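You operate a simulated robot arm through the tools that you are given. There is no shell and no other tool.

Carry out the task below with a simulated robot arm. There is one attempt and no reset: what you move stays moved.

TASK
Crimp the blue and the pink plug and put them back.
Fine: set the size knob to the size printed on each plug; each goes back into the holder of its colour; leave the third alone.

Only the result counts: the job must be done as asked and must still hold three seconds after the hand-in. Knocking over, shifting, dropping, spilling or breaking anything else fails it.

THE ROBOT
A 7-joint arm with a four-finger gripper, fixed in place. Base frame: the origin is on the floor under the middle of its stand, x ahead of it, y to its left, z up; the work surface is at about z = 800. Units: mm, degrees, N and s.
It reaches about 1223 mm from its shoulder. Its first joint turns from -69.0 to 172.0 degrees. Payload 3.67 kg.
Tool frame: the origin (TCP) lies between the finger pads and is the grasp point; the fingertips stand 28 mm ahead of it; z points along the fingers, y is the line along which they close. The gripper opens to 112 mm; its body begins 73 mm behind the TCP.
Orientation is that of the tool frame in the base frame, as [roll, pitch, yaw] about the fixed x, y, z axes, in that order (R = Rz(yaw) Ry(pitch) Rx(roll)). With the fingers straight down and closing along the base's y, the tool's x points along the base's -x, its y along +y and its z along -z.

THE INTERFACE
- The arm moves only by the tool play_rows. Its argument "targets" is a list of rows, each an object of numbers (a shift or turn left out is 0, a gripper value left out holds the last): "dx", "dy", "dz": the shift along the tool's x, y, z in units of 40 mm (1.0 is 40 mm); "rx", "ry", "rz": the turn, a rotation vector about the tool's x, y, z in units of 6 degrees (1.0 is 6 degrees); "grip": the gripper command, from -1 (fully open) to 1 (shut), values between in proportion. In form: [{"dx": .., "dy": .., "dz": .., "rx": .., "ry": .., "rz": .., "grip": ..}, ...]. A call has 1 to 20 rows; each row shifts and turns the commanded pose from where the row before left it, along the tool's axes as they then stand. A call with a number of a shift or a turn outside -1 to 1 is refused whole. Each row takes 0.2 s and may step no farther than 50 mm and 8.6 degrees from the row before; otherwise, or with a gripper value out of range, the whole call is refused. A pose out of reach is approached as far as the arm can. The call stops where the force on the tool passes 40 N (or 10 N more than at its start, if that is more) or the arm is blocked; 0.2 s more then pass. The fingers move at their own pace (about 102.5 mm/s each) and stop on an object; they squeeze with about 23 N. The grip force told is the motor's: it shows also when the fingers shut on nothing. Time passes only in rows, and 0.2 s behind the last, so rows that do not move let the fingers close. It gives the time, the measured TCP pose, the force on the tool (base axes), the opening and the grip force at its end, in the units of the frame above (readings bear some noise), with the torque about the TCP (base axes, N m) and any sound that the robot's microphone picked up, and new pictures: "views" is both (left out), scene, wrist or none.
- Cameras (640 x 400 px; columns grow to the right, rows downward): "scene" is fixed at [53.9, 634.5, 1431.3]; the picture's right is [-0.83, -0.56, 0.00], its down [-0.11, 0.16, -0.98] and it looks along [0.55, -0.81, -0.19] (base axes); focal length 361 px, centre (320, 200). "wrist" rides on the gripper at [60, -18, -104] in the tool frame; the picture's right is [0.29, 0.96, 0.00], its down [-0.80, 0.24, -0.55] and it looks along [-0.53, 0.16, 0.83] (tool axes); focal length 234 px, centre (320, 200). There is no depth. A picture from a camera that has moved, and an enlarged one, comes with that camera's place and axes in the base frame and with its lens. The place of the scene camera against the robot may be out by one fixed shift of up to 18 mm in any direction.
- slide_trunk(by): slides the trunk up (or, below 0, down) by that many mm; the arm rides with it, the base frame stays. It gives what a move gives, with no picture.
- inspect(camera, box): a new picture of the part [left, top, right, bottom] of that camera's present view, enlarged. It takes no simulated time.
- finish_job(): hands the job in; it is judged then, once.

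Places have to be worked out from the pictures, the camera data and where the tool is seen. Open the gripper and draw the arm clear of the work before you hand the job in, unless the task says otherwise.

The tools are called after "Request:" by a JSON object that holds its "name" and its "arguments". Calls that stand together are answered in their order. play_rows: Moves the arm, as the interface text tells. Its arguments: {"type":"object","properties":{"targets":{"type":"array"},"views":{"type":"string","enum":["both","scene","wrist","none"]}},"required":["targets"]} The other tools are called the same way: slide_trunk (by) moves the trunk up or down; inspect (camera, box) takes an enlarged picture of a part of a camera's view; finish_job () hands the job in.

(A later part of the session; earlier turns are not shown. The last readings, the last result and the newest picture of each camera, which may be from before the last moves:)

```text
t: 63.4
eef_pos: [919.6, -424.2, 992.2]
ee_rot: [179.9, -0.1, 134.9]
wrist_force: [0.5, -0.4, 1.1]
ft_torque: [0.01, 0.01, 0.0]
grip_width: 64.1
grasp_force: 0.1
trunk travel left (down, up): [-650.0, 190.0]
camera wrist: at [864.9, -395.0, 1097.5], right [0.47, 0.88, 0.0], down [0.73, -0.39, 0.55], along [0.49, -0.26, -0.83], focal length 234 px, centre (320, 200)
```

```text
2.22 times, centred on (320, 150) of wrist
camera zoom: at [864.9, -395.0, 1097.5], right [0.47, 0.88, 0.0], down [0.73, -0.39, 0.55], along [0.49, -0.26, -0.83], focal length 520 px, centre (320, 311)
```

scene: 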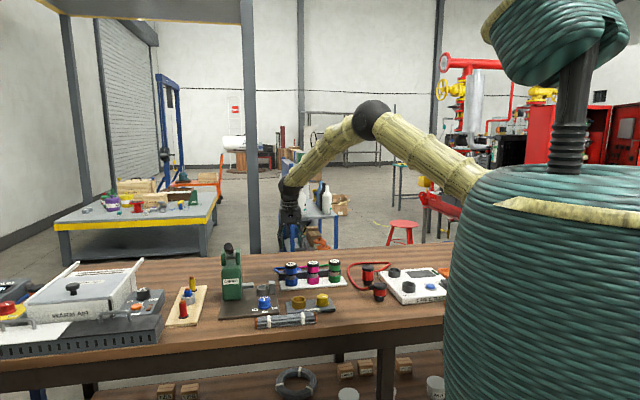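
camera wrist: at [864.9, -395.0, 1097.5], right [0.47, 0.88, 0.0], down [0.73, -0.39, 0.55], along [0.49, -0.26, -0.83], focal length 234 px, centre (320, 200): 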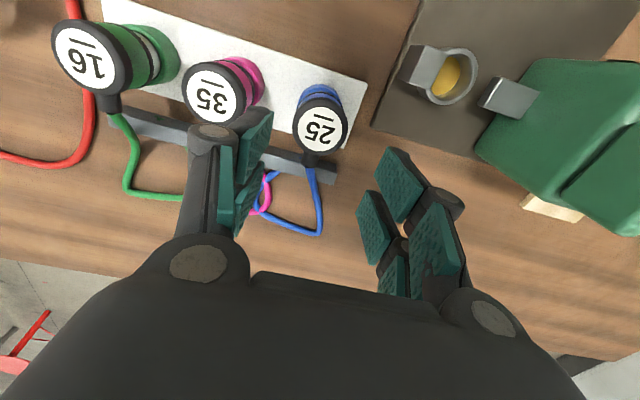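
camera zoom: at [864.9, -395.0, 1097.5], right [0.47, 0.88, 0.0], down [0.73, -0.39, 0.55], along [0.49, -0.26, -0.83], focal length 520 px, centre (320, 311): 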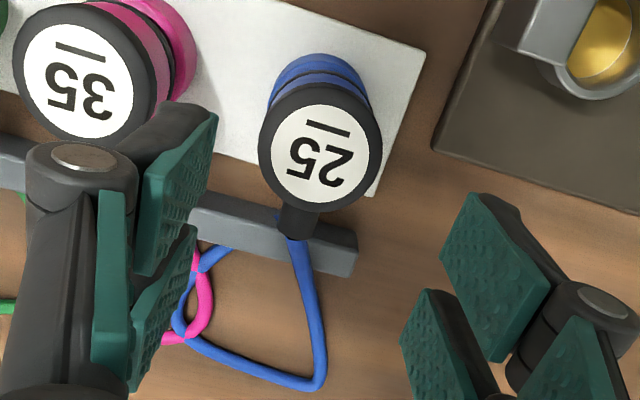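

The blue plug is back in its holder, crimped. Next the knob: I move over it and pre-rotate the hand by -30° so I can turn it 60° clockwise to 35.

Request:
{"name": "play_rows", "arguments": {"targets": [{"dx": 0.872, "dy": 0.578}, {"dx": 0.872, "dy": 0.578}, {"dx": 0.872, "dy": 0.578}, {"dx": 0.872, "dy": 0.578}, {"dx": 0.872, "dy": 0.578, "grip": -0.3}, {"rz": -1}, {"rz": -1}, {"rz": -1}, {"rz": -1}, {"rz": -1}, {}, {}], "views": "both"}}

Request:
{"name": "inspect", "arguments": {"camera": "wrist", "box": [250, 50, 410, 170]}}

Request:
{"name": "inspect", "arguments": {"camera": "scene", "box": [220, 230, 310, 320]}}

```text
t: 66.0
eef_pos: [877.9, -219.1, 994.7]
ee_rot: [179.9, -0.1, 165.1]
wrist_force: [-0.3, 0.0, 0.3]
ft_torque: [-0.02, 0.02, -0.03]
grip_width: 72.9
grasp_force: 0.1
trunk travel left (down, up): [-650.0, 190.0]
camera wrist: at [814.9, -221.1, 1099.1], right [-0.03, 1.0, 0.0], down [0.83, 0.03, 0.55], along [0.55, 0.02, -0.83], focal length 234 px, centre (320, 200)
```

scene: 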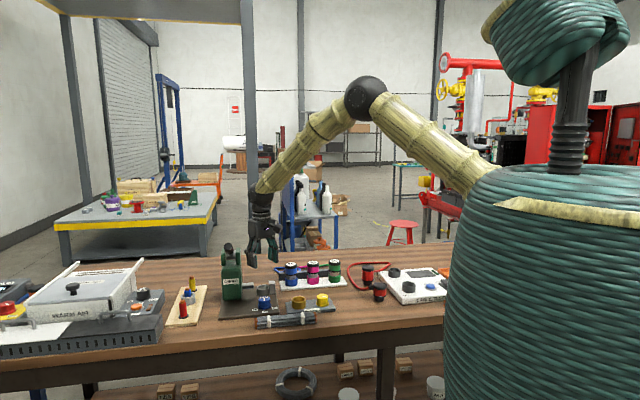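
wrist: 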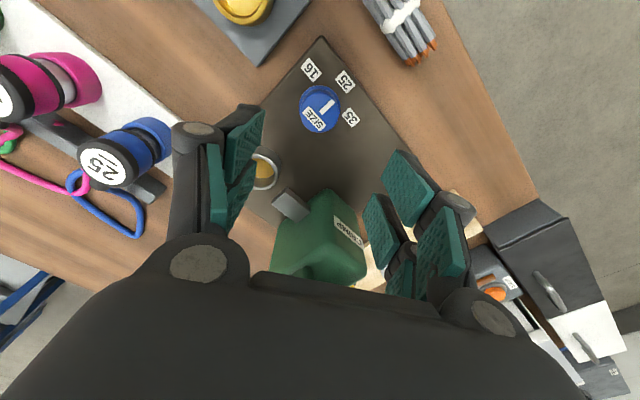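

```text
3.33 times, centred on (330, 110) of wrist
camera zoom: at [814.9, -221.1, 1099.1], right [-0.03, 1.0, 0.0], down [0.83, 0.03, 0.55], along [0.55, 0.02, -0.83], focal length 781 px, centre (287, 500)
```

zoom: 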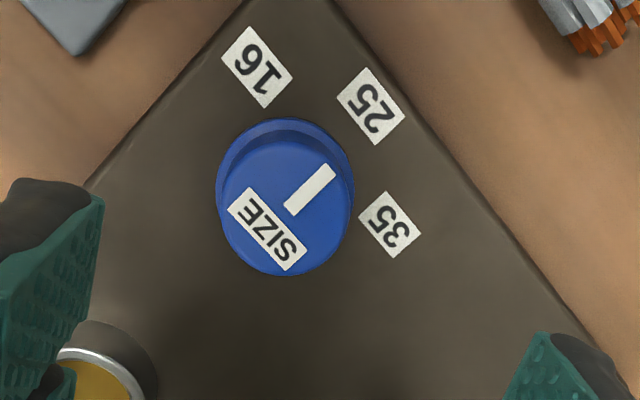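

```text
4.44 times, centred on (265, 275) of scene
camera zoom: at [53.9, 634.5, 1431.3], right [-0.83, -0.56, 0.0], down [-0.11, 0.16, -0.98], along [0.55, -0.81, -0.19], focal length 1604 px, centre (564, -133)
```

zoom: 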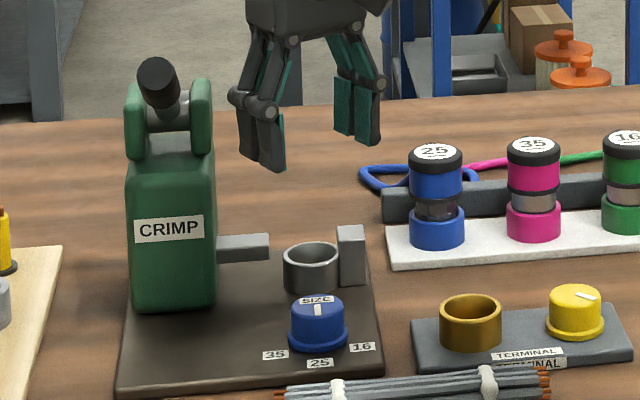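

The hand is centred on the knob and the mark is on 25 (137.5° vs label 136°); 35 lies at 75.4°. I lower, grip, and turn about 61° clockwise.

Request:
{"name": "play_rows", "arguments": {"targets": [{"dz": 0.9}, {"dz": 0.9}, {"dz": 0.9}, {"dz": 0.9}, {"dz": 0.1}, {}, {"grip": 1}, {"grip": 1}, {"grip": 1}], "views": "wrist"}}

```text
t: 68.0
eef_pos: [877.7, -218.9, 845.3]
ee_rot: [179.9, -0.1, 165.1]
wrist_force: [3.9, 3.9, -2.9]
ft_torque: [0.01, -0.67, -0.01]
grip_width: 40.1
grasp_force: 45.6
trunk travel left (down, up): [-650.0, 190.0]
camera wrist: at [813.9, -221.4, 949.7], right [-0.03, 1.0, 0.0], down [0.83, 0.03, 0.55], along [0.55, 0.02, -0.83], focal length 234 px, centre (320, 200)
```

wrist: 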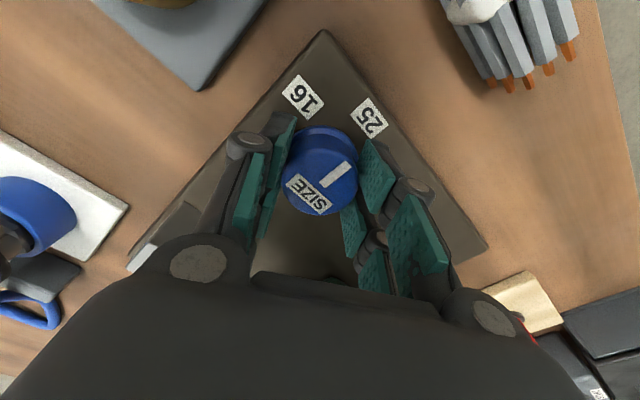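

The knob is gripped (40 mm). I turn it +61° about the tool axis.

Request:
{"name": "play_rows", "arguments": {"targets": [{"rz": 0.5, "grip": 1}, {"rz": 1}, {"rz": 1}, {"rz": 1}, {"rz": 1}, {"rz": 1}, {"rz": 1}, {"rz": 1}, {"rz": 1}, {"rz": 1}, {"rz": 0.7}, {}], "views": "wrist"}}

```text
t: 70.6
eef_pos: [877.0, -218.5, 845.6]
ee_rot: [180.0, 0.0, 103.9]
wrist_force: [-11.9, -4.8, -12.5]
ft_torque: [-0.35, 0.32, 0.61]
grip_width: 40.4
grasp_force: 45.6
trunk travel left (down, up): [-650.0, 190.0]
camera wrist: at [845.1, -165.6, 950.0], right [0.86, 0.51, 0.0], down [0.42, -0.72, 0.55], along [0.28, -0.48, -0.83], focal length 234 px, centre (320, 200)
```

wrist: 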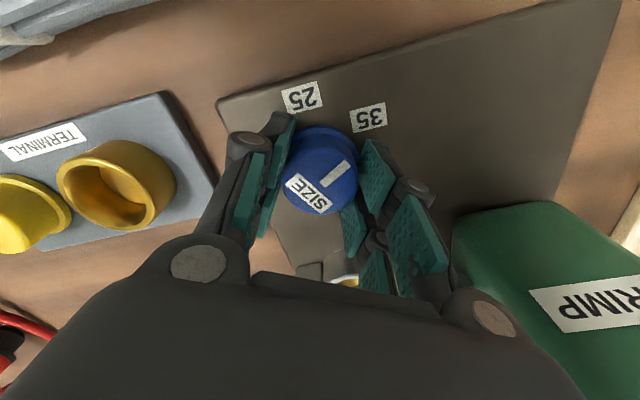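

A torque of 0.6 N m suggests the knob reached its end stop at 35. I open and lift to check.

Request:
{"name": "play_rows", "arguments": {"targets": [{"grip": -0.3}, {"grip": -0.3}, {"grip": -0.3}, {"dz": -0.9}, {"dz": -0.9}, {"dz": -0.9}, {"dz": -0.9}, {}], "views": "both"}}

Request:
{"name": "inspect", "arguments": {"camera": "wrist", "box": [250, 50, 410, 170]}}

Request:
{"name": "inspect", "arguments": {"camera": "scene", "box": [245, 285, 295, 325]}}

```text
t: 72.4
eef_pos: [874.8, -216.2, 986.6]
ee_rot: [-180.0, 0.0, 103.8]
wrist_force: [-0.2, 0.9, -0.5]
ft_torque: [0.0, -0.04, 0.01]
grip_width: 72.9
grasp_force: 0.0
trunk travel left (down, up): [-650.0, 190.0]
camera wrist: at [843.2, -163.8, 1092.4], right [0.86, 0.51, 0.0], down [0.42, -0.72, 0.55], along [0.28, -0.48, -0.83], focal length 234 px, centre (320, 200)
```

scene: 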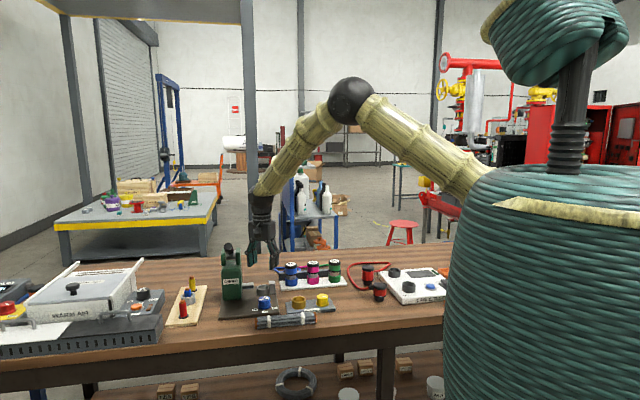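
wrist: 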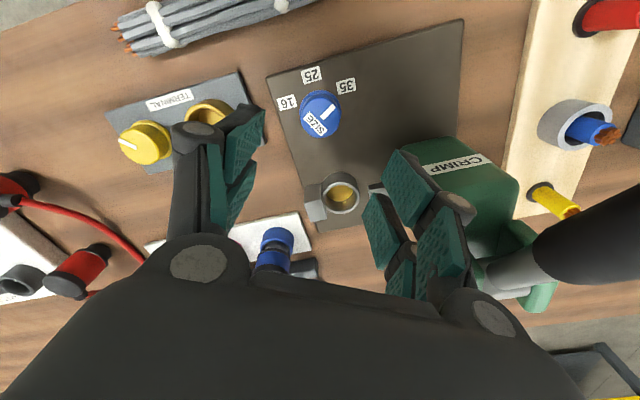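

```text
3.33 times, centred on (330, 110) of wrist
camera zoom: at [843.2, -163.8, 1092.4], right [0.86, 0.51, 0.0], down [0.42, -0.72, 0.55], along [0.28, -0.48, -0.83], focal length 781 px, centre (287, 500)
```

zoom: 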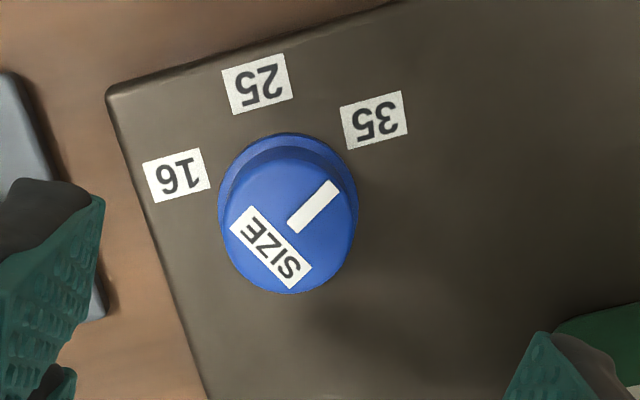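

```text
10.00 times, centred on (270, 305) of scene
camera zoom: at [53.9, 634.5, 1431.3], right [-0.83, -0.56, 0.0], down [-0.11, 0.16, -0.98], along [0.55, -0.81, -0.19], focal length 3608 px, centre (820, -850)
```

zoom: 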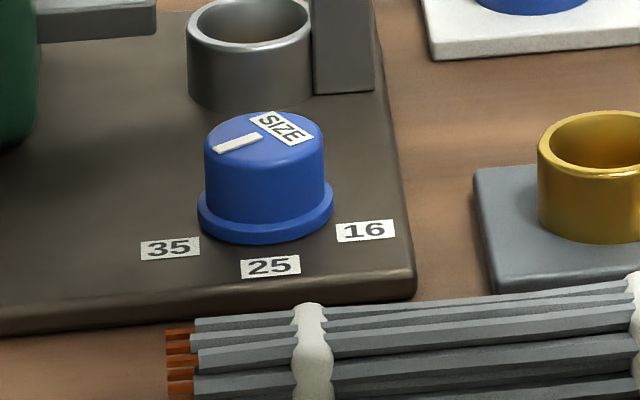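

The mark now points exactly at 35 (76.4° vs label 76.8°). I rotate the hand back and go to hover above the pink plug with ~64 mm opening.

Request:
{"name": "play_rows", "arguments": {"targets": [{"rz": -1}, {"rz": -1}, {"rz": -1}, {"rz": -1}, {"rz": -1}, {"rz": -0.2}, {"dx": -0.643, "dy": -0.736}, {"dx": -0.643, "dy": -0.736}, {"dx": -0.643, "dy": -0.736}, {"dx": -0.643, "dy": -0.736}, {"dx": -0.643, "dy": -0.736}, {"dx": -0.643, "dy": -0.736}, {"dx": -0.643, "dy": -0.736, "grip": -0.143}, {}, {}, {}], "views": "both"}}

Request:
{"name": "inspect", "arguments": {"camera": "wrist", "box": [200, 60, 440, 240]}}

Request:
{"name": "inspect", "arguments": {"camera": "scene", "box": [270, 220, 350, 300]}}

```text
t: 75.8
eef_pos: [858.3, -490.2, 989.4]
ee_rot: [179.9, 0.0, 134.9]
wrist_force: [-0.4, 0.7, 0.0]
ft_torque: [0.01, 0.02, 0.01]
grip_width: 64.1
grasp_force: 0.0
trunk travel left (down, up): [-650.0, 190.0]
camera wrist: at [802.3, -461.3, 1094.2], right [0.47, 0.88, 0.0], down [0.73, -0.39, 0.55], along [0.49, -0.26, -0.83], focal length 234 px, centre (320, 200)
```

scene: 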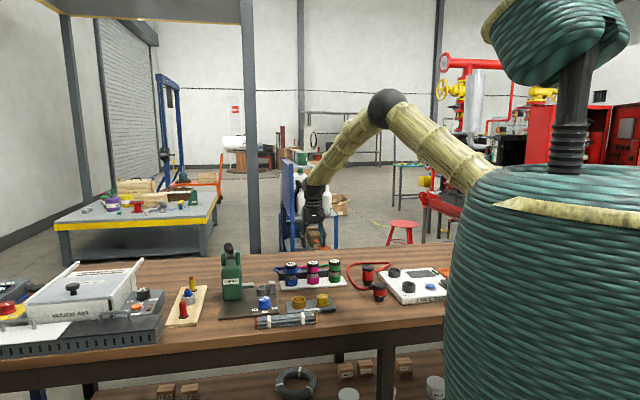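
wrist: 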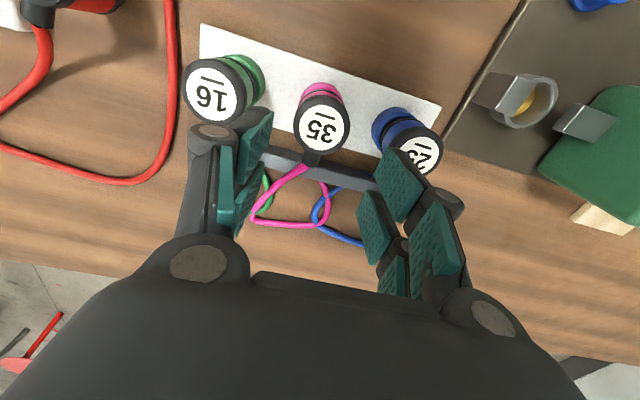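

```text
2.22 times, centred on (320, 150) of wrist
camera zoom: at [802.3, -461.3, 1094.2], right [0.47, 0.88, 0.0], down [0.73, -0.39, 0.55], along [0.49, -0.26, -0.83], focal length 520 px, centre (320, 311)
```

zoom: 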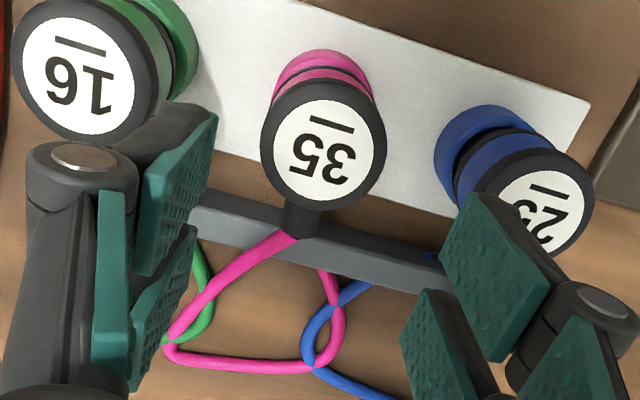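

```text
5.00 times, centred on (310, 260) of scene
camera zoom: at [53.9, 634.5, 1431.3], right [-0.83, -0.56, 0.0], down [-0.11, 0.16, -0.98], along [0.55, -0.81, -0.19], focal length 1804 px, centre (370, -100)
```

zoom: 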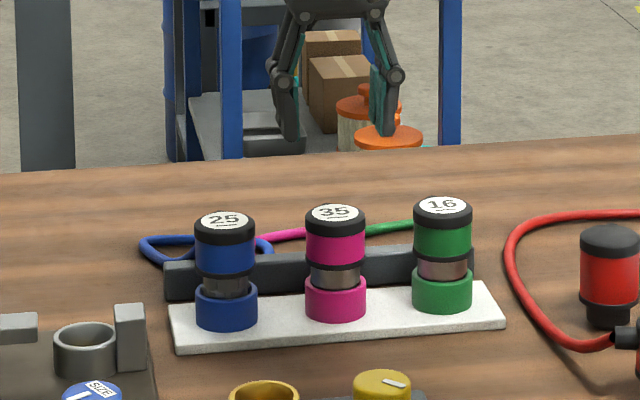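

The pink plug is at about (261.2, 952.2), only ~1 mm off. I trim and descend to just above its cap for a check.

Request:
{"name": "play_rows", "arguments": {"targets": [{"dx": 0.03, "dy": 0.018, "dz": 0.5}, {"dz": 0.7}, {"dz": 0.4}, {}, {}], "views": "wrist"}}

Request:
{"name": "inspect", "arguments": {"camera": "wrist", "box": [200, 60, 440, 240]}}

Request:
{"name": "inspect", "arguments": {"camera": "scene", "box": [270, 220, 350, 300]}}

```text
t: 77.0
eef_pos: [858.8, -491.5, 924.7]
ee_rot: [179.9, 0.0, 135.0]
wrist_force: [0.9, 0.7, 0.3]
ft_torque: [0.01, 0.0, -0.02]
grip_width: 64.2
grasp_force: 0.0
trunk travel left (down, up): [-650.0, 190.0]
camera wrist: at [802.7, -462.9, 1028.9], right [0.47, 0.88, 0.0], down [0.73, -0.39, 0.55], along [0.49, -0.26, -0.83], focal length 234 px, centre (320, 200)
```

wrist: 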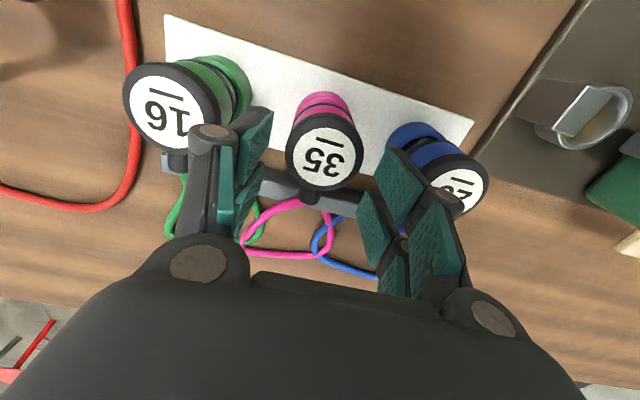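

```text
2.22 times, centred on (320, 150) of wrist
camera zoom: at [802.7, -462.9, 1028.9], right [0.47, 0.88, 0.0], down [0.73, -0.39, 0.55], along [0.49, -0.26, -0.83], focal length 520 px, centre (320, 311)
```

zoom: 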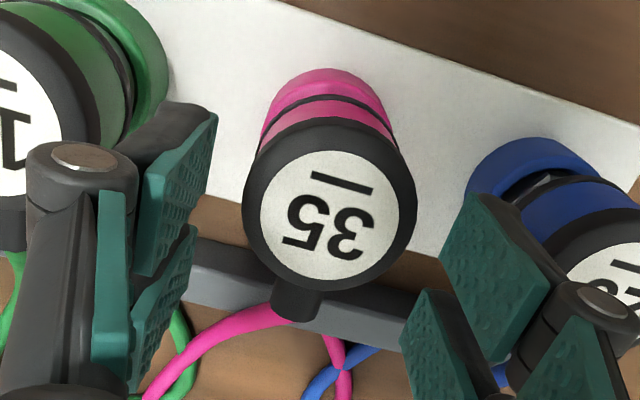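

```text
5.00 times, centred on (310, 260) of scene
camera zoom: at [53.9, 634.5, 1431.3], right [-0.83, -0.56, 0.0], down [-0.11, 0.16, -0.98], along [0.55, -0.81, -0.19], focal length 1804 px, centre (370, -100)
```

zoom: 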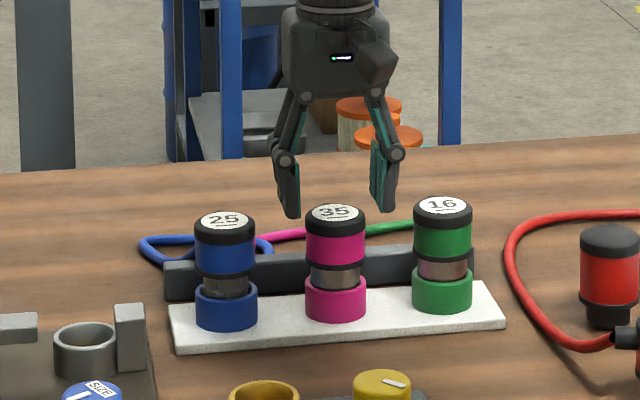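

The pink axis is +1.8 mm u, -3 mm v from the hand; I correct, descend to z≈894 and close on the cap.

Request:
{"name": "play_rows", "arguments": {"targets": [{"dx": 0.07, "dy": 0.0425}, {"dz": 0.38}, {"dz": 0.38}, {}, {"grip": 0.15}, {"grip": 1}, {"grip": 1}, {"grip": 1}, {}], "views": "both"}}

Request:
{"name": "inspect", "arguments": {"camera": "wrist", "box": [200, 80, 440, 270]}}

Request:
{"name": "inspect", "arguments": {"camera": "scene", "box": [270, 230, 350, 310]}}

```text
t: 79.0
eef_pos: [856.8, -488.1, 896.5]
ee_rot: [179.9, 0.1, 135.0]
wrist_force: [-0.2, -2.1, 3.2]
ft_torque: [-0.07, -0.02, -0.02]
grip_width: 45.6
grasp_force: 23.3
trunk travel left (down, up): [-650.0, 190.0]
camera wrist: at [802.2, -459.1, 1000.7], right [0.47, 0.88, 0.0], down [0.73, -0.39, 0.55], along [0.49, -0.26, -0.83], focal length 234 px, centre (320, 200)
```

scene: 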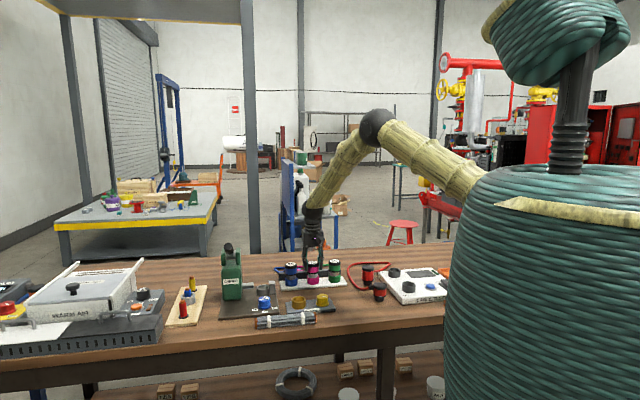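
wrist: 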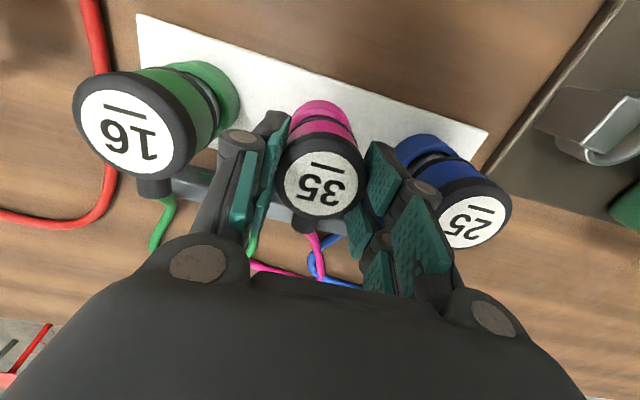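

```text
2.11 times, centred on (320, 175) of wrist
camera zoom: at [802.2, -459.1, 1000.7], right [0.47, 0.88, 0.0], down [0.73, -0.39, 0.55], along [0.49, -0.26, -0.83], focal length 493 px, centre (320, 253)
```

zoom: 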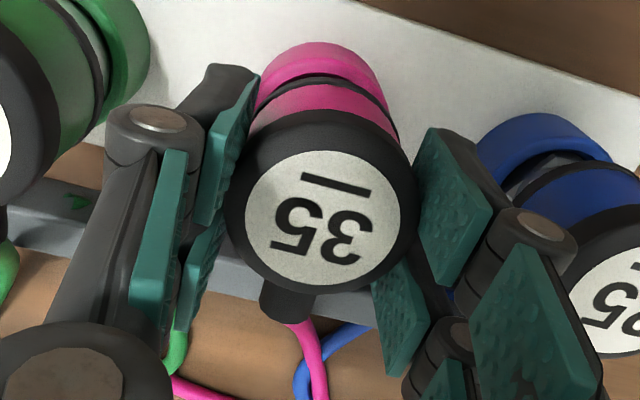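

```text
5.00 times, centred on (310, 270) of scene
camera zoom: at [53.9, 634.5, 1431.3], right [-0.83, -0.56, 0.0], down [-0.11, 0.16, -0.98], along [0.55, -0.81, -0.19], focal length 1804 px, centre (370, -150)
```

zoom: 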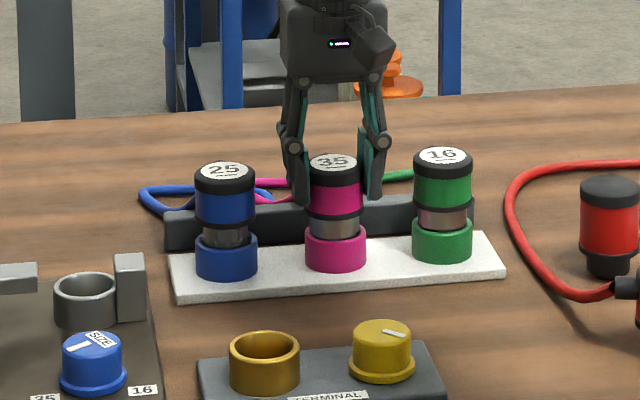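

The pink plug is gripped and centred. I lift it 120 mm (to clear the blue plug) and carry it to above the crimper cup.

Request:
{"name": "play_rows", "arguments": {"targets": [{"dz": -0.2, "grip": 1}, {"dz": -0.5}, {"dz": -0.8}, {"dz": -0.8}, {"dz": -0.7}, {"dx": 0.294, "dy": 0.849}, {"dx": 0.294, "dy": 0.849}, {"dx": 0.294, "dy": 0.849}, {"dx": 0.294, "dy": 0.849}, {"dx": 0.294, "dy": 0.849}, {"dx": 0.294, "dy": 0.849}, {}, {}, {}], "views": "both"}}

Request:
{"name": "inspect", "arguments": {"camera": "scene", "box": [220, 220, 320, 320]}}

Request:
{"name": "inspect", "arguments": {"camera": "wrist", "box": [200, 80, 440, 270]}}

```text
t: 82.0
eef_pos: [952.3, -294.4, 1018.4]
ee_rot: [179.9, -0.1, 135.2]
wrist_force: [0.4, 0.4, -1.0]
ft_torque: [-0.01, 0.03, -0.01]
grip_width: 45.3
grasp_force: 22.8
trunk travel left (down, up): [-650.0, 190.0]
camera wrist: at [897.6, -265.0, 1122.8], right [0.47, 0.88, 0.0], down [0.73, -0.39, 0.55], along [0.49, -0.26, -0.83], focal length 234 px, centre (320, 200)
```

scene: 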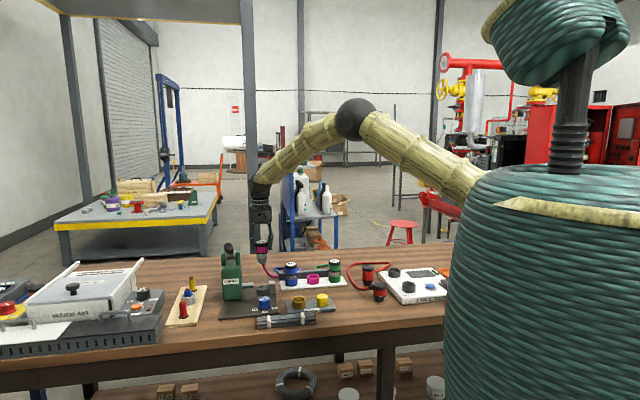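
wrist: 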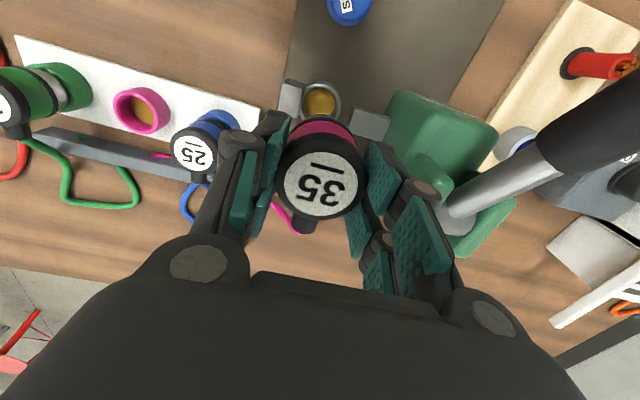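

```text
4.00 times, centred on (270, 270) of scene
camera zoom: at [53.9, 634.5, 1431.3], right [-0.83, -0.56, 0.0], down [-0.11, 0.16, -0.98], along [0.55, -0.81, -0.19], focal length 1443 px, centre (520, -80)
```

zoom: 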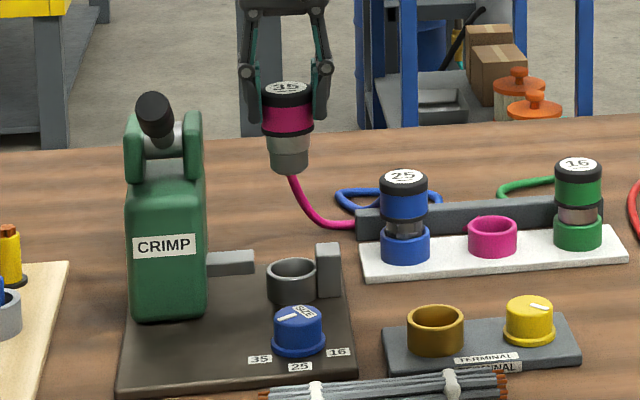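

```text
2.11 times, centred on (320, 175) of wrist
camera zoom: at [897.6, -265.0, 1122.8], right [0.47, 0.88, 0.0], down [0.73, -0.39, 0.55], along [0.49, -0.26, -0.83], focal length 493 px, centre (320, 253)
```

zoom: 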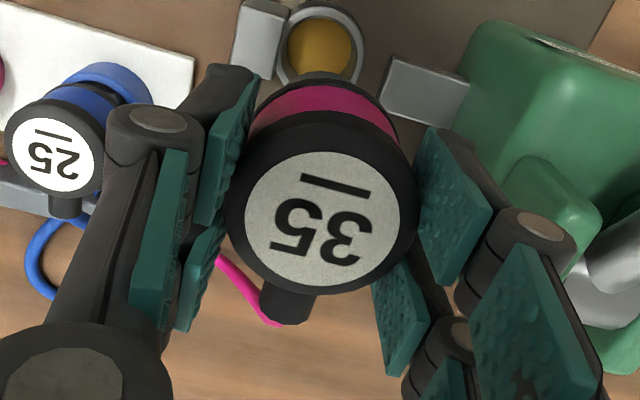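

The pink plug lines up with the cup in u. I lower to about 31 mm above the seat and compare with the earlier successful approach.

Request:
{"name": "play_rows", "arguments": {"targets": [{"dz": 0.6, "grip": 1}, {"dz": 0.7}, {"dz": 0.6}, {"dz": 0.28}, {}, {}, {}], "views": "wrist"}}

Request:
{"name": "inspect", "arguments": {"camera": "wrist", "box": [270, 70, 370, 140]}}

Request:
{"name": "inspect", "arguments": {"camera": "scene", "box": [250, 260, 290, 310]}}

```text
t: 83.6
eef_pos: [951.8, -292.1, 928.4]
ee_rot: [179.9, 0.0, 135.1]
wrist_force: [-0.1, -0.9, -1.8]
ft_torque: [0.04, 0.02, -0.01]
grip_width: 45.8
grasp_force: 22.2
trunk travel left (down, up): [-650.0, 190.0]
camera wrist: at [895.8, -262.6, 1033.1], right [0.47, 0.88, 0.0], down [0.73, -0.39, 0.55], along [0.49, -0.26, -0.83], focal length 234 px, centre (320, 200)
```

wrist: 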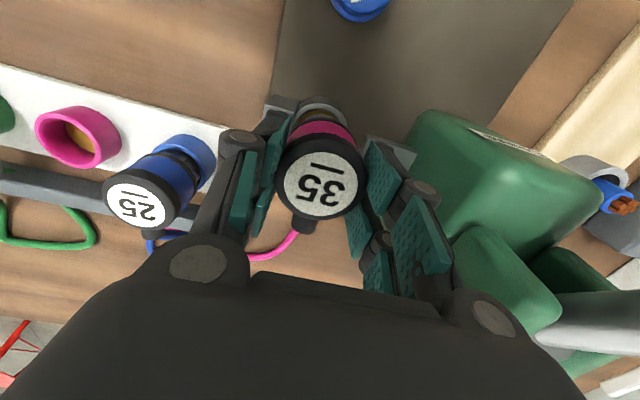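

```text
5.71 times, centred on (320, 105) of wrist
camera zoom: at [895.8, -262.6, 1033.1], right [0.47, 0.88, 0.0], down [0.73, -0.39, 0.55], along [0.49, -0.26, -0.83], focal length 1338 px, centre (320, 743)
```

zoom: 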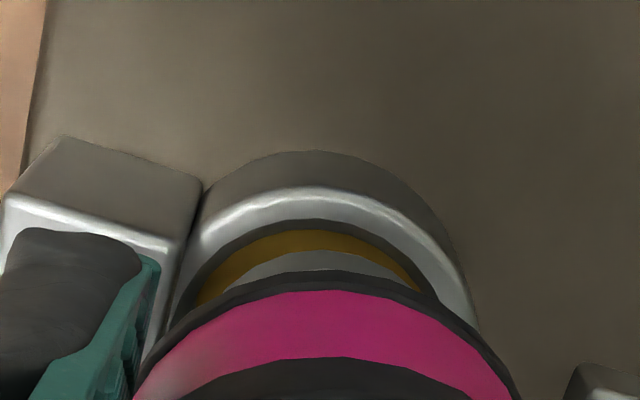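

```text
8.00 times, centred on (270, 285) of scene
camera zoom: at [53.9, 634.5, 1431.3], right [-0.83, -0.56, 0.0], down [-0.11, 0.16, -0.98], along [0.55, -0.81, -0.19], focal length 2886 px, centre (720, -480)
```

zoom: 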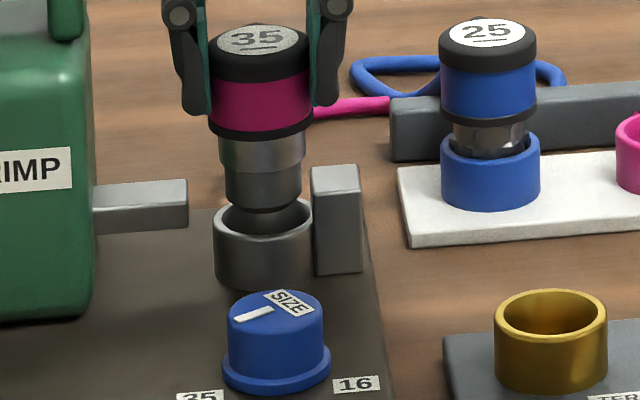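

Alignment is close; the plug should go ~1.3 mm toward -u to match the earlier insertion. I trim and lower in steps.

Request:
{"name": "play_rows", "arguments": {"targets": [{"dx": -0.008, "dy": -0.033}, {}, {"dz": 0.1}, {"dz": 0.1}, {"dz": 0.1}, {"dz": 0.1}, {}], "views": "none"}}

Request:
{"name": "inspect", "arguments": {"camera": "scene", "box": [250, 260, 290, 310]}}

Request:
{"name": "inspect", "arguments": {"camera": "wrist", "box": [270, 70, 370, 140]}}

```text
t: 85.2
eef_pos: [950.6, -293.7, 913.3]
ee_rot: [180.0, 0.0, 135.1]
wrist_force: [1.8, -0.7, -1.9]
ft_torque: [0.0, -0.1, 0.05]
grip_width: 45.8
grasp_force: 22.2
trunk travel left (down, up): [-650.0, 190.0]
```

```text
8.00 times, centred on (270, 285) of scene
camera zoom: at [53.9, 634.5, 1431.3], right [-0.83, -0.56, 0.0], down [-0.11, 0.16, -0.98], along [0.55, -0.81, -0.19], focal length 2886 px, centre (720, -480)
```

zoom: 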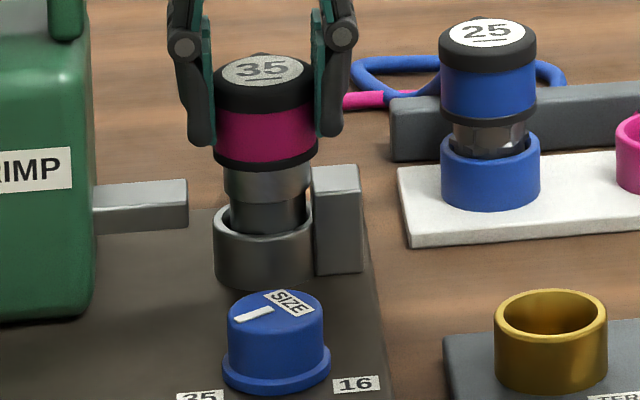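

```text
5.71 times, centred on (320, 105) of wrist
camera zoom: at [895.6, -265.1, 1017.0], right [0.47, 0.88, 0.0], down [0.73, -0.39, 0.55], along [0.49, -0.26, -0.83], focal length 1338 px, centre (320, 743)
```

zoom: 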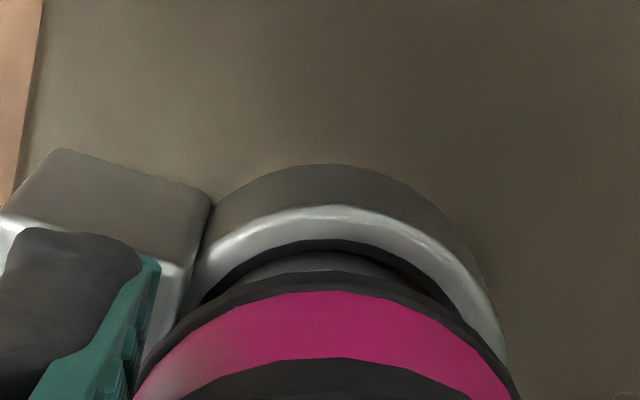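

The ferrule is inside the cup; slight contact suggests trimming +0.6 mm u, +0.6 mm v, then further down.

Request:
{"name": "play_rows", "arguments": {"targets": [{"dx": -0.015, "dy": 0.015}, {"dz": 0.08}, {"dz": 0.08}, {"dz": 0.06}, {}], "views": "none"}}

Request:
{"name": "inspect", "arguments": {"camera": "scene", "box": [250, 260, 290, 310]}}

```text
t: 86.4
eef_pos: [952.4, -292.2, 903.5]
ee_rot: [180.0, 0.1, 135.1]
wrist_force: [-0.2, -0.2, -1.9]
ft_torque: [0.01, 0.03, -0.03]
grip_width: 45.3
grasp_force: 23.2
trunk travel left (down, up): [-650.0, 190.0]
```

```text
8.00 times, centred on (270, 285) of scene
camera zoom: at [53.9, 634.5, 1431.3], right [-0.83, -0.56, 0.0], down [-0.11, 0.16, -0.98], along [0.55, -0.81, -0.19], focal length 2886 px, centre (720, -480)
```

zoom: 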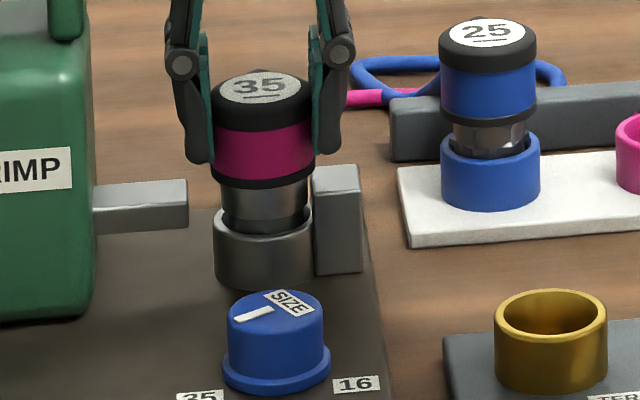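

No side forces. I lower the last few millimetres until contact.

Request:
{"name": "play_rows", "arguments": {"targets": [{"dz": 0.05}, {"dz": 0.05}, {}], "views": "none"}}

Request:
{"name": "inspect", "arguments": {"camera": "scene", "box": [250, 260, 290, 310]}}

```text
t: 87.2
eef_pos: [952.7, -295.4, 899.8]
ee_rot: [179.9, 0.0, 135.1]
wrist_force: [0.2, 0.3, -0.6]
ft_torque: [0.05, 0.0, 0.01]
grip_width: 45.3
grasp_force: 23.6
trunk travel left (down, up): [-650.0, 190.0]
```

```text
8.00 times, centred on (270, 285) of scene
camera zoom: at [53.9, 634.5, 1431.3], right [-0.83, -0.56, 0.0], down [-0.11, 0.16, -0.98], along [0.55, -0.81, -0.19], focal length 2886 px, centre (720, -480)
```

zoom: 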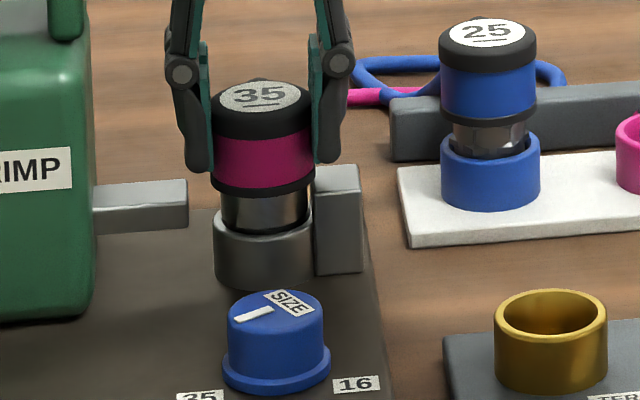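

Request:
{"name": "play_rows", "arguments": {"targets": [{"dz": 0.05}, {"dz": 0.02}, {}], "views": "none"}}

Request:
{"name": "inspect", "arguments": {"camera": "scene", "box": [250, 260, 290, 310]}}

```text
t: 88.0
eef_pos: [952.9, -292.3, 898.5]
ee_rot: [179.8, 0.1, 135.0]
wrist_force: [2.0, -1.2, 10.3]
ft_torque: [-0.02, -0.14, 0.0]
grip_width: 45.6
grasp_force: 22.8
trunk travel left (down, up): [-650.0, 190.0]
```

```text
8.00 times, centred on (270, 285) of scene
camera zoom: at [53.9, 634.5, 1431.3], right [-0.83, -0.56, 0.0], down [-0.11, 0.16, -0.98], along [0.55, -0.81, -0.19], focal length 2886 px, centre (720, -480)
```

zoom: 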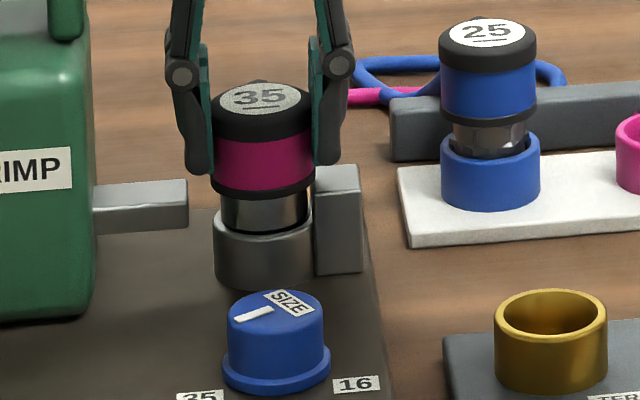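

The pink plug is seated (10 N at z≈898.5). I release it, rise to z≈1100, and go over the lever handle (u≈580.5, v≈795).

Request:
{"name": "play_rows", "arguments": {"targets": [{"dz": -0.04, "grip": 0}, {"grip": -0.143}, {"grip": -0.143}, {"dz": -0.5}, {"dz": -1}, {"dz": -1}, {"dz": -1}, {"dz": -1}, {"dz": -0.6}, {}, {}], "views": "both"}}

Request:
{"name": "inspect", "arguments": {"camera": "scene", "box": [220, 230, 310, 310]}}

```text
t: 90.4
eef_pos: [950.8, -294.6, 1103.2]
ee_rot: [179.8, 0.0, 135.0]
wrist_force: [-0.3, 0.1, 0.2]
ft_torque: [0.0, -0.04, 0.02]
grip_width: 64.3
grasp_force: 0.1
trunk travel left (down, up): [-650.0, 190.0]
camera wrist: at [895.1, -266.4, 1208.2], right [0.47, 0.88, 0.0], down [0.73, -0.39, 0.55], along [0.49, -0.26, -0.83], focal length 234 px, centre (320, 200)
```

scene: 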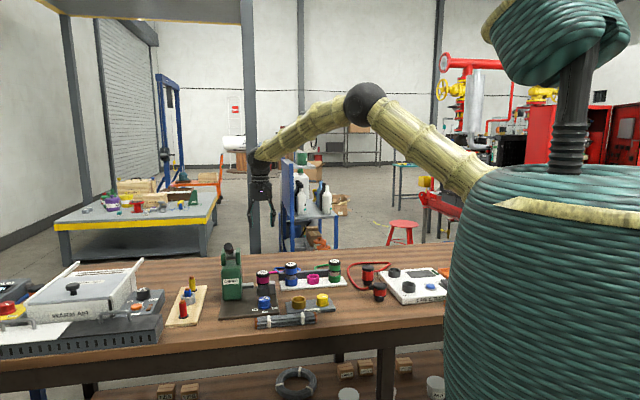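
wrist: 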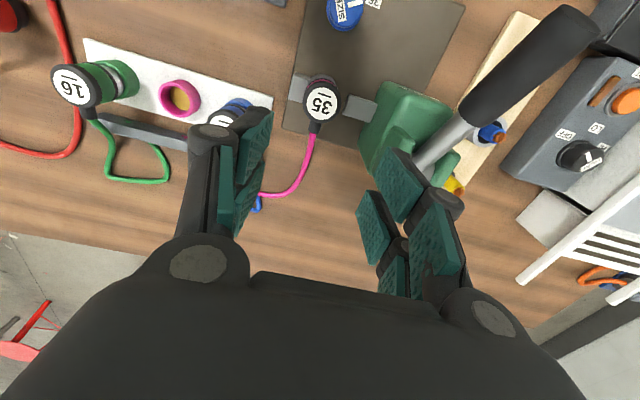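

```text
5.00 times, centred on (265, 270) of scene
camera zoom: at [53.9, 634.5, 1431.3], right [-0.83, -0.56, 0.0], down [-0.11, 0.16, -0.98], along [0.55, -0.81, -0.19], focal length 1804 px, centre (595, -150)
```

zoom: 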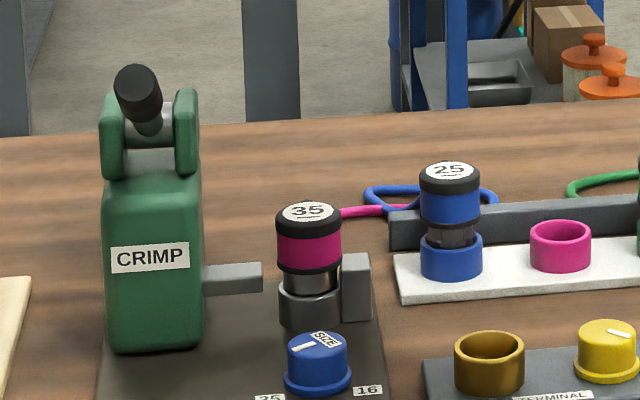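

The pink plug stands in the cup. I move over the lever handle.

Request:
{"name": "play_rows", "arguments": {"targets": [{"dx": 0.535, "dy": 0.728}, {"dx": 0.535, "dy": 0.728}, {"dx": 0.535, "dy": 0.728}, {"dx": 0.535, "dy": 0.728}, {}, {}, {}], "views": "both"}}

Request:
{"name": "inspect", "arguments": {"camera": "wrist", "box": [220, 60, 440, 280]}}

Request:
{"name": "inspect", "arguments": {"camera": "scene", "box": [190, 200, 290, 310]}}

```text
t: 92.0
eef_pos: [974.9, -153.1, 1102.1]
ee_rot: [179.9, 0.0, 135.0]
wrist_force: [-0.3, -0.2, -0.4]
ft_torque: [0.03, 0.0, -0.01]
grip_width: 64.3
grasp_force: 0.0
trunk travel left (down, up): [-650.0, 190.0]
camera wrist: at [919.8, -124.0, 1206.2], right [0.47, 0.88, 0.0], down [0.73, -0.39, 0.55], along [0.49, -0.26, -0.83], focal length 234 px, centre (320, 200)
```

scene: 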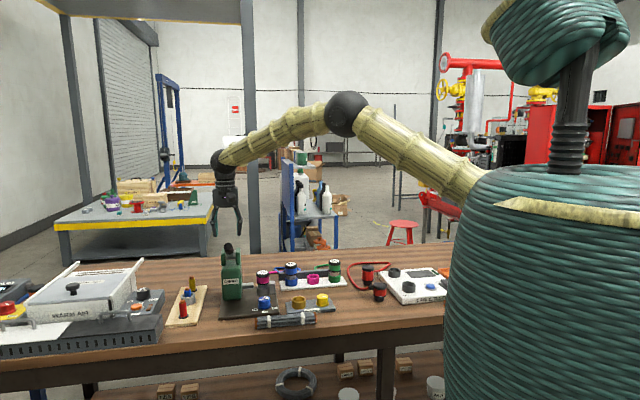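
wrist: 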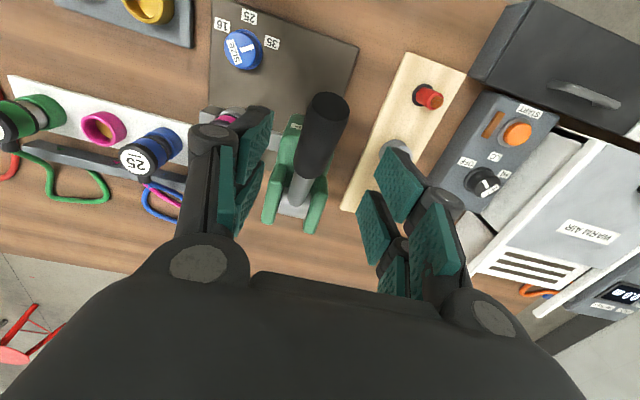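

```text
1.82 times, centred on (330, 170) of wrist
camera zoom: at [919.8, -124.0, 1206.2], right [0.47, 0.88, 0.0], down [0.73, -0.39, 0.55], along [0.49, -0.26, -0.83], focal length 426 px, centre (302, 254)
```

zoom: 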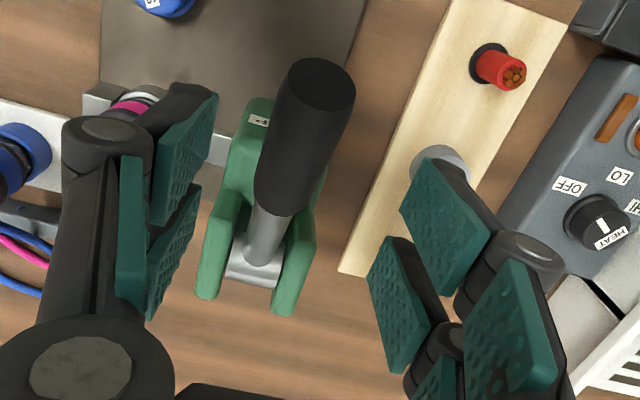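

```text
3.64 times, centred on (240, 255) of scene
camera zoom: at [53.9, 634.5, 1431.3], right [-0.83, -0.56, 0.0], down [-0.11, 0.16, -0.98], along [0.55, -0.81, -0.19], focal length 1312 px, centre (611, 0)
```

zoom: 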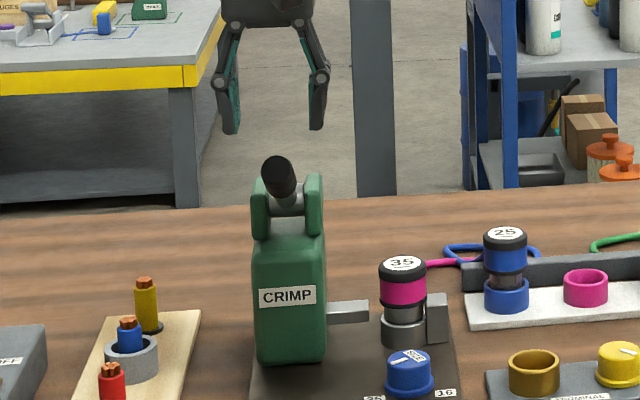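

The hand is over the handle. I lower to z≈1022 and grip it.

Request:
{"name": "play_rows", "arguments": {"targets": [{"dx": 0.03, "dy": -0.015, "dz": 0.6}, {"dz": 0.8}, {"dz": 0.6}, {}, {"grip": 0.3}, {"grip": 1}, {"grip": 1}, {"grip": 1}], "views": "wrist"}}

Request:
{"name": "inspect", "arguments": {"camera": "scene", "box": [200, 220, 290, 310]}}

```text
t: 93.8
eef_pos: [973.1, -152.5, 1021.8]
ee_rot: [180.0, 0.0, 135.0]
wrist_force: [-31.9, -21.2, -6.7]
ft_torque: [0.12, 0.59, -0.74]
grip_width: 26.7
grasp_force: 44.9
trunk travel left (down, up): [-650.0, 190.0]
camera wrist: at [918.3, -123.5, 1126.4], right [0.47, 0.88, 0.0], down [0.73, -0.4, 0.55], along [0.49, -0.26, -0.83], focal length 234 px, centre (320, 200)
```

wrist: 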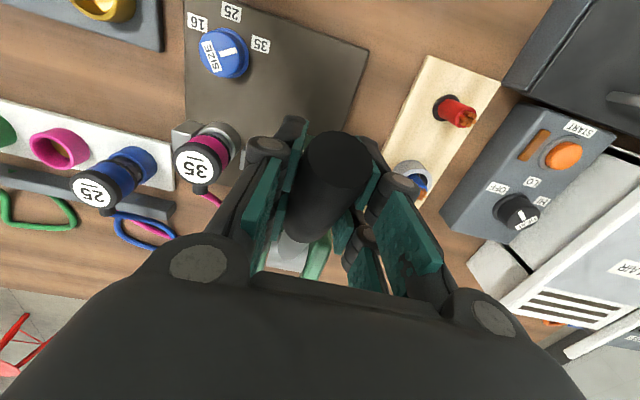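

```text
4.44 times, centred on (245, 265) of scene
camera zoom: at [53.9, 634.5, 1431.3], right [-0.83, -0.56, 0.0], down [-0.11, 0.16, -0.98], along [0.55, -0.81, -0.19], focal length 1604 px, centre (653, -89)
```

zoom: 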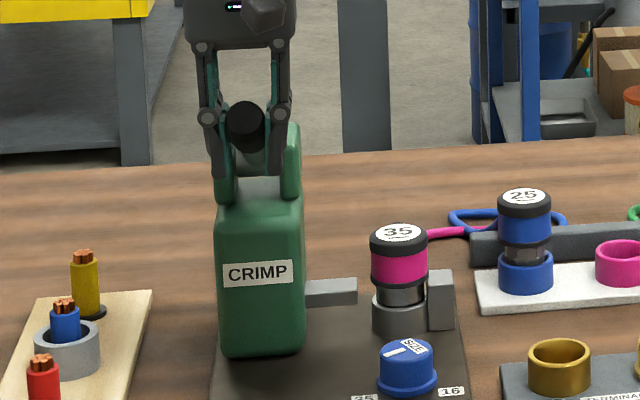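

The handle is gripped but the hand is ~3 mm off in u (37 N side load). I relax that first, then pull down along the arc as before.

Request:
{"name": "play_rows", "arguments": {"targets": [{"dx": 0.015, "dy": -0.04, "grip": 1}, {"dy": -0.035}, {}], "views": "none"}}

```text
t: 94.6
eef_pos: [972.5, -153.2, 1022.1]
ee_rot: [179.8, 0.0, 135.1]
wrist_force: [-4.8, -12.3, -7.7]
ft_torque: [0.28, 0.35, -0.47]
grip_width: 26.8
grasp_force: 44.8
trunk travel left (down, up): [-650.0, 190.0]
```

Request:
{"name": "play_rows", "arguments": {"targets": [{"dx": 0.11, "dy": -0.025, "dz": 0.23, "grip": 1}, {"dx": 0.09, "dz": 0.24}, {"dx": 0.0675, "dz": 0.2475}, {"dx": 0.0475, "dz": 0.2525}, {"dx": 0.03, "dz": 0.255}, {"dx": 0.02, "dz": 0.255}], "views": "scene"}}

Request:
{"name": "inspect", "arguments": {"camera": "scene", "box": [200, 220, 290, 310]}}

```text
t: 96.0
eef_pos: [959.6, -139.1, 962.4]
ee_rot: [179.8, 0.0, 135.2]
wrist_force: [14.4, 19.0, 11.1]
ft_torque: [-0.96, -0.55, -0.21]
grip_width: 27.1
grasp_force: 44.9
trunk travel left (down, up): [-650.0, 190.0]
```

scene: 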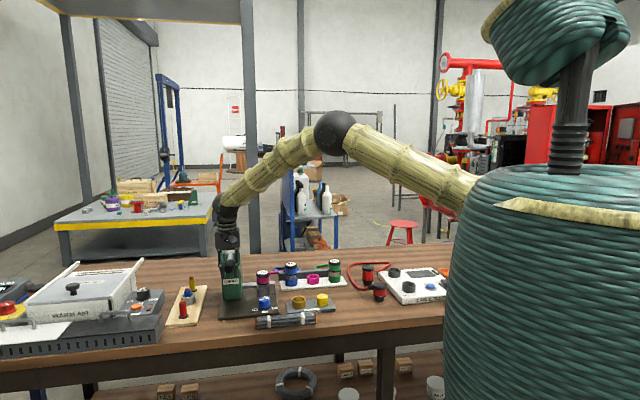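

```text
4.44 times, centred on (245, 265) of scene
camera zoom: at [53.9, 634.5, 1431.3], right [-0.83, -0.56, 0.0], down [-0.11, 0.16, -0.98], along [0.55, -0.81, -0.19], focal length 1604 px, centre (653, -89)
```

zoom: 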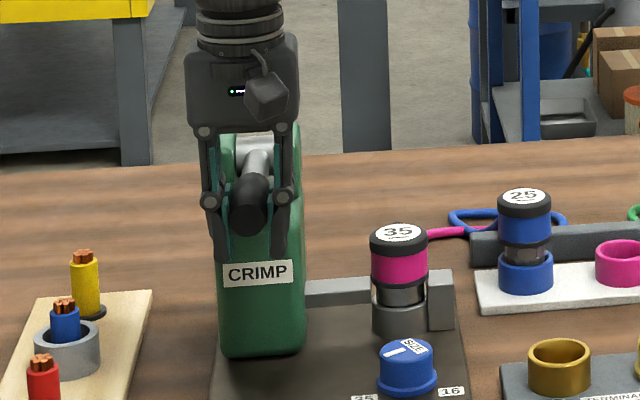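

The lever is horizontal; side load is +24 N in u, so I relax +2 mm and continue down.

Request:
{"name": "play_rows", "arguments": {"targets": [{"dx": 0.02, "dy": 0.045, "dz": 0.2, "grip": 1}, {"dx": 0.0, "dz": 0.2}, {"dx": -0.01, "dz": 0.2}, {"dx": -0.04, "dz": 0.22}], "views": "none"}}

Request:
{"name": "inspect", "arguments": {"camera": "scene", "box": [200, 220, 290, 310]}}

```text
t: 97.0
eef_pos: [961.8, -139.5, 930.3]
ee_rot: [180.0, 0.2, 135.0]
wrist_force: [16.3, 6.8, 13.3]
ft_torque: [-0.54, -0.21, -0.1]
grip_width: 26.6
grasp_force: 45.0
trunk travel left (down, up): [-650.0, 190.0]
```

```text
4.44 times, centred on (245, 265) of scene
camera zoom: at [53.9, 634.5, 1431.3], right [-0.83, -0.56, 0.0], down [-0.11, 0.16, -0.98], along [0.55, -0.81, -0.19], focal length 1604 px, centre (653, -89)
```

zoom: 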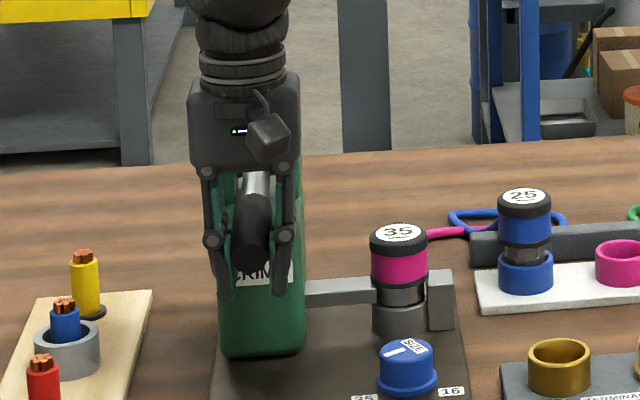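

Continuing: relax +u a little and bring the hand further in toward +v while lowering.

Request:
{"name": "play_rows", "arguments": {"targets": [{"dx": -0.09, "dy": 0.03, "dz": 0.2, "grip": 1}, {"dx": -0.09, "dz": 0.2}, {"dx": -0.07, "dz": 0.15}], "views": "none"}}

Request:
{"name": "inspect", "arguments": {"camera": "scene", "box": [200, 220, 290, 310]}}

Request:
{"name": "inspect", "arguments": {"camera": "scene", "box": [255, 262, 295, 302]}}

```text
t: 97.8
eef_pos: [965.6, -145.5, 907.2]
ee_rot: [-179.9, -0.2, 135.1]
wrist_force: [-17.2, 14.4, -1.2]
ft_torque: [-0.35, -0.38, 0.05]
grip_width: 28.6
grasp_force: 44.9
trunk travel left (down, up): [-650.0, 190.0]
```

```text
4.44 times, centred on (245, 265) of scene
camera zoom: at [53.9, 634.5, 1431.3], right [-0.83, -0.56, 0.0], down [-0.11, 0.16, -0.98], along [0.55, -0.81, -0.19], focal length 1604 px, centre (653, -89)
```

zoom: 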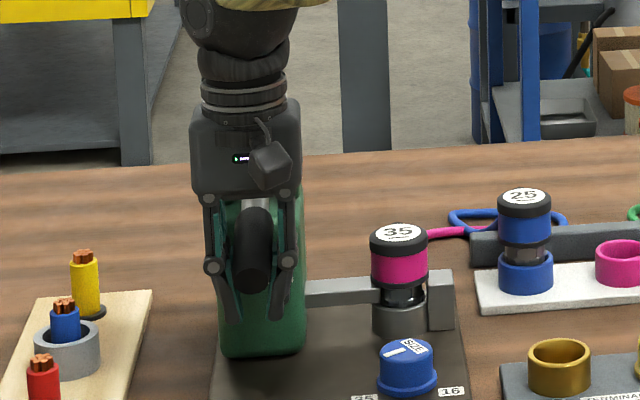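

```text
10.00 times, centred on (275, 282) of scene
camera zoom: at [53.9, 634.5, 1431.3], right [-0.83, -0.56, 0.0], down [-0.11, 0.16, -0.98], along [0.55, -0.81, -0.19], focal length 3608 px, centre (770, -620)
```

zoom: 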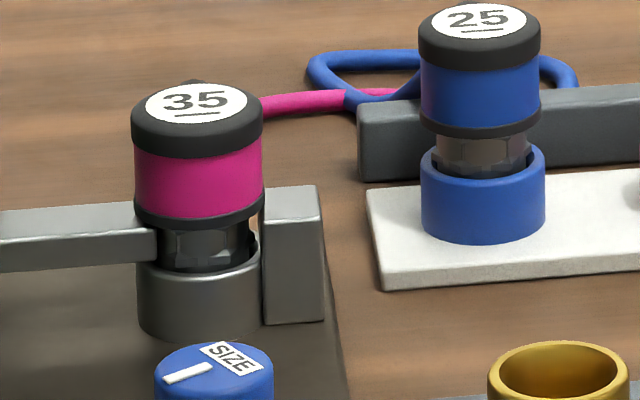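

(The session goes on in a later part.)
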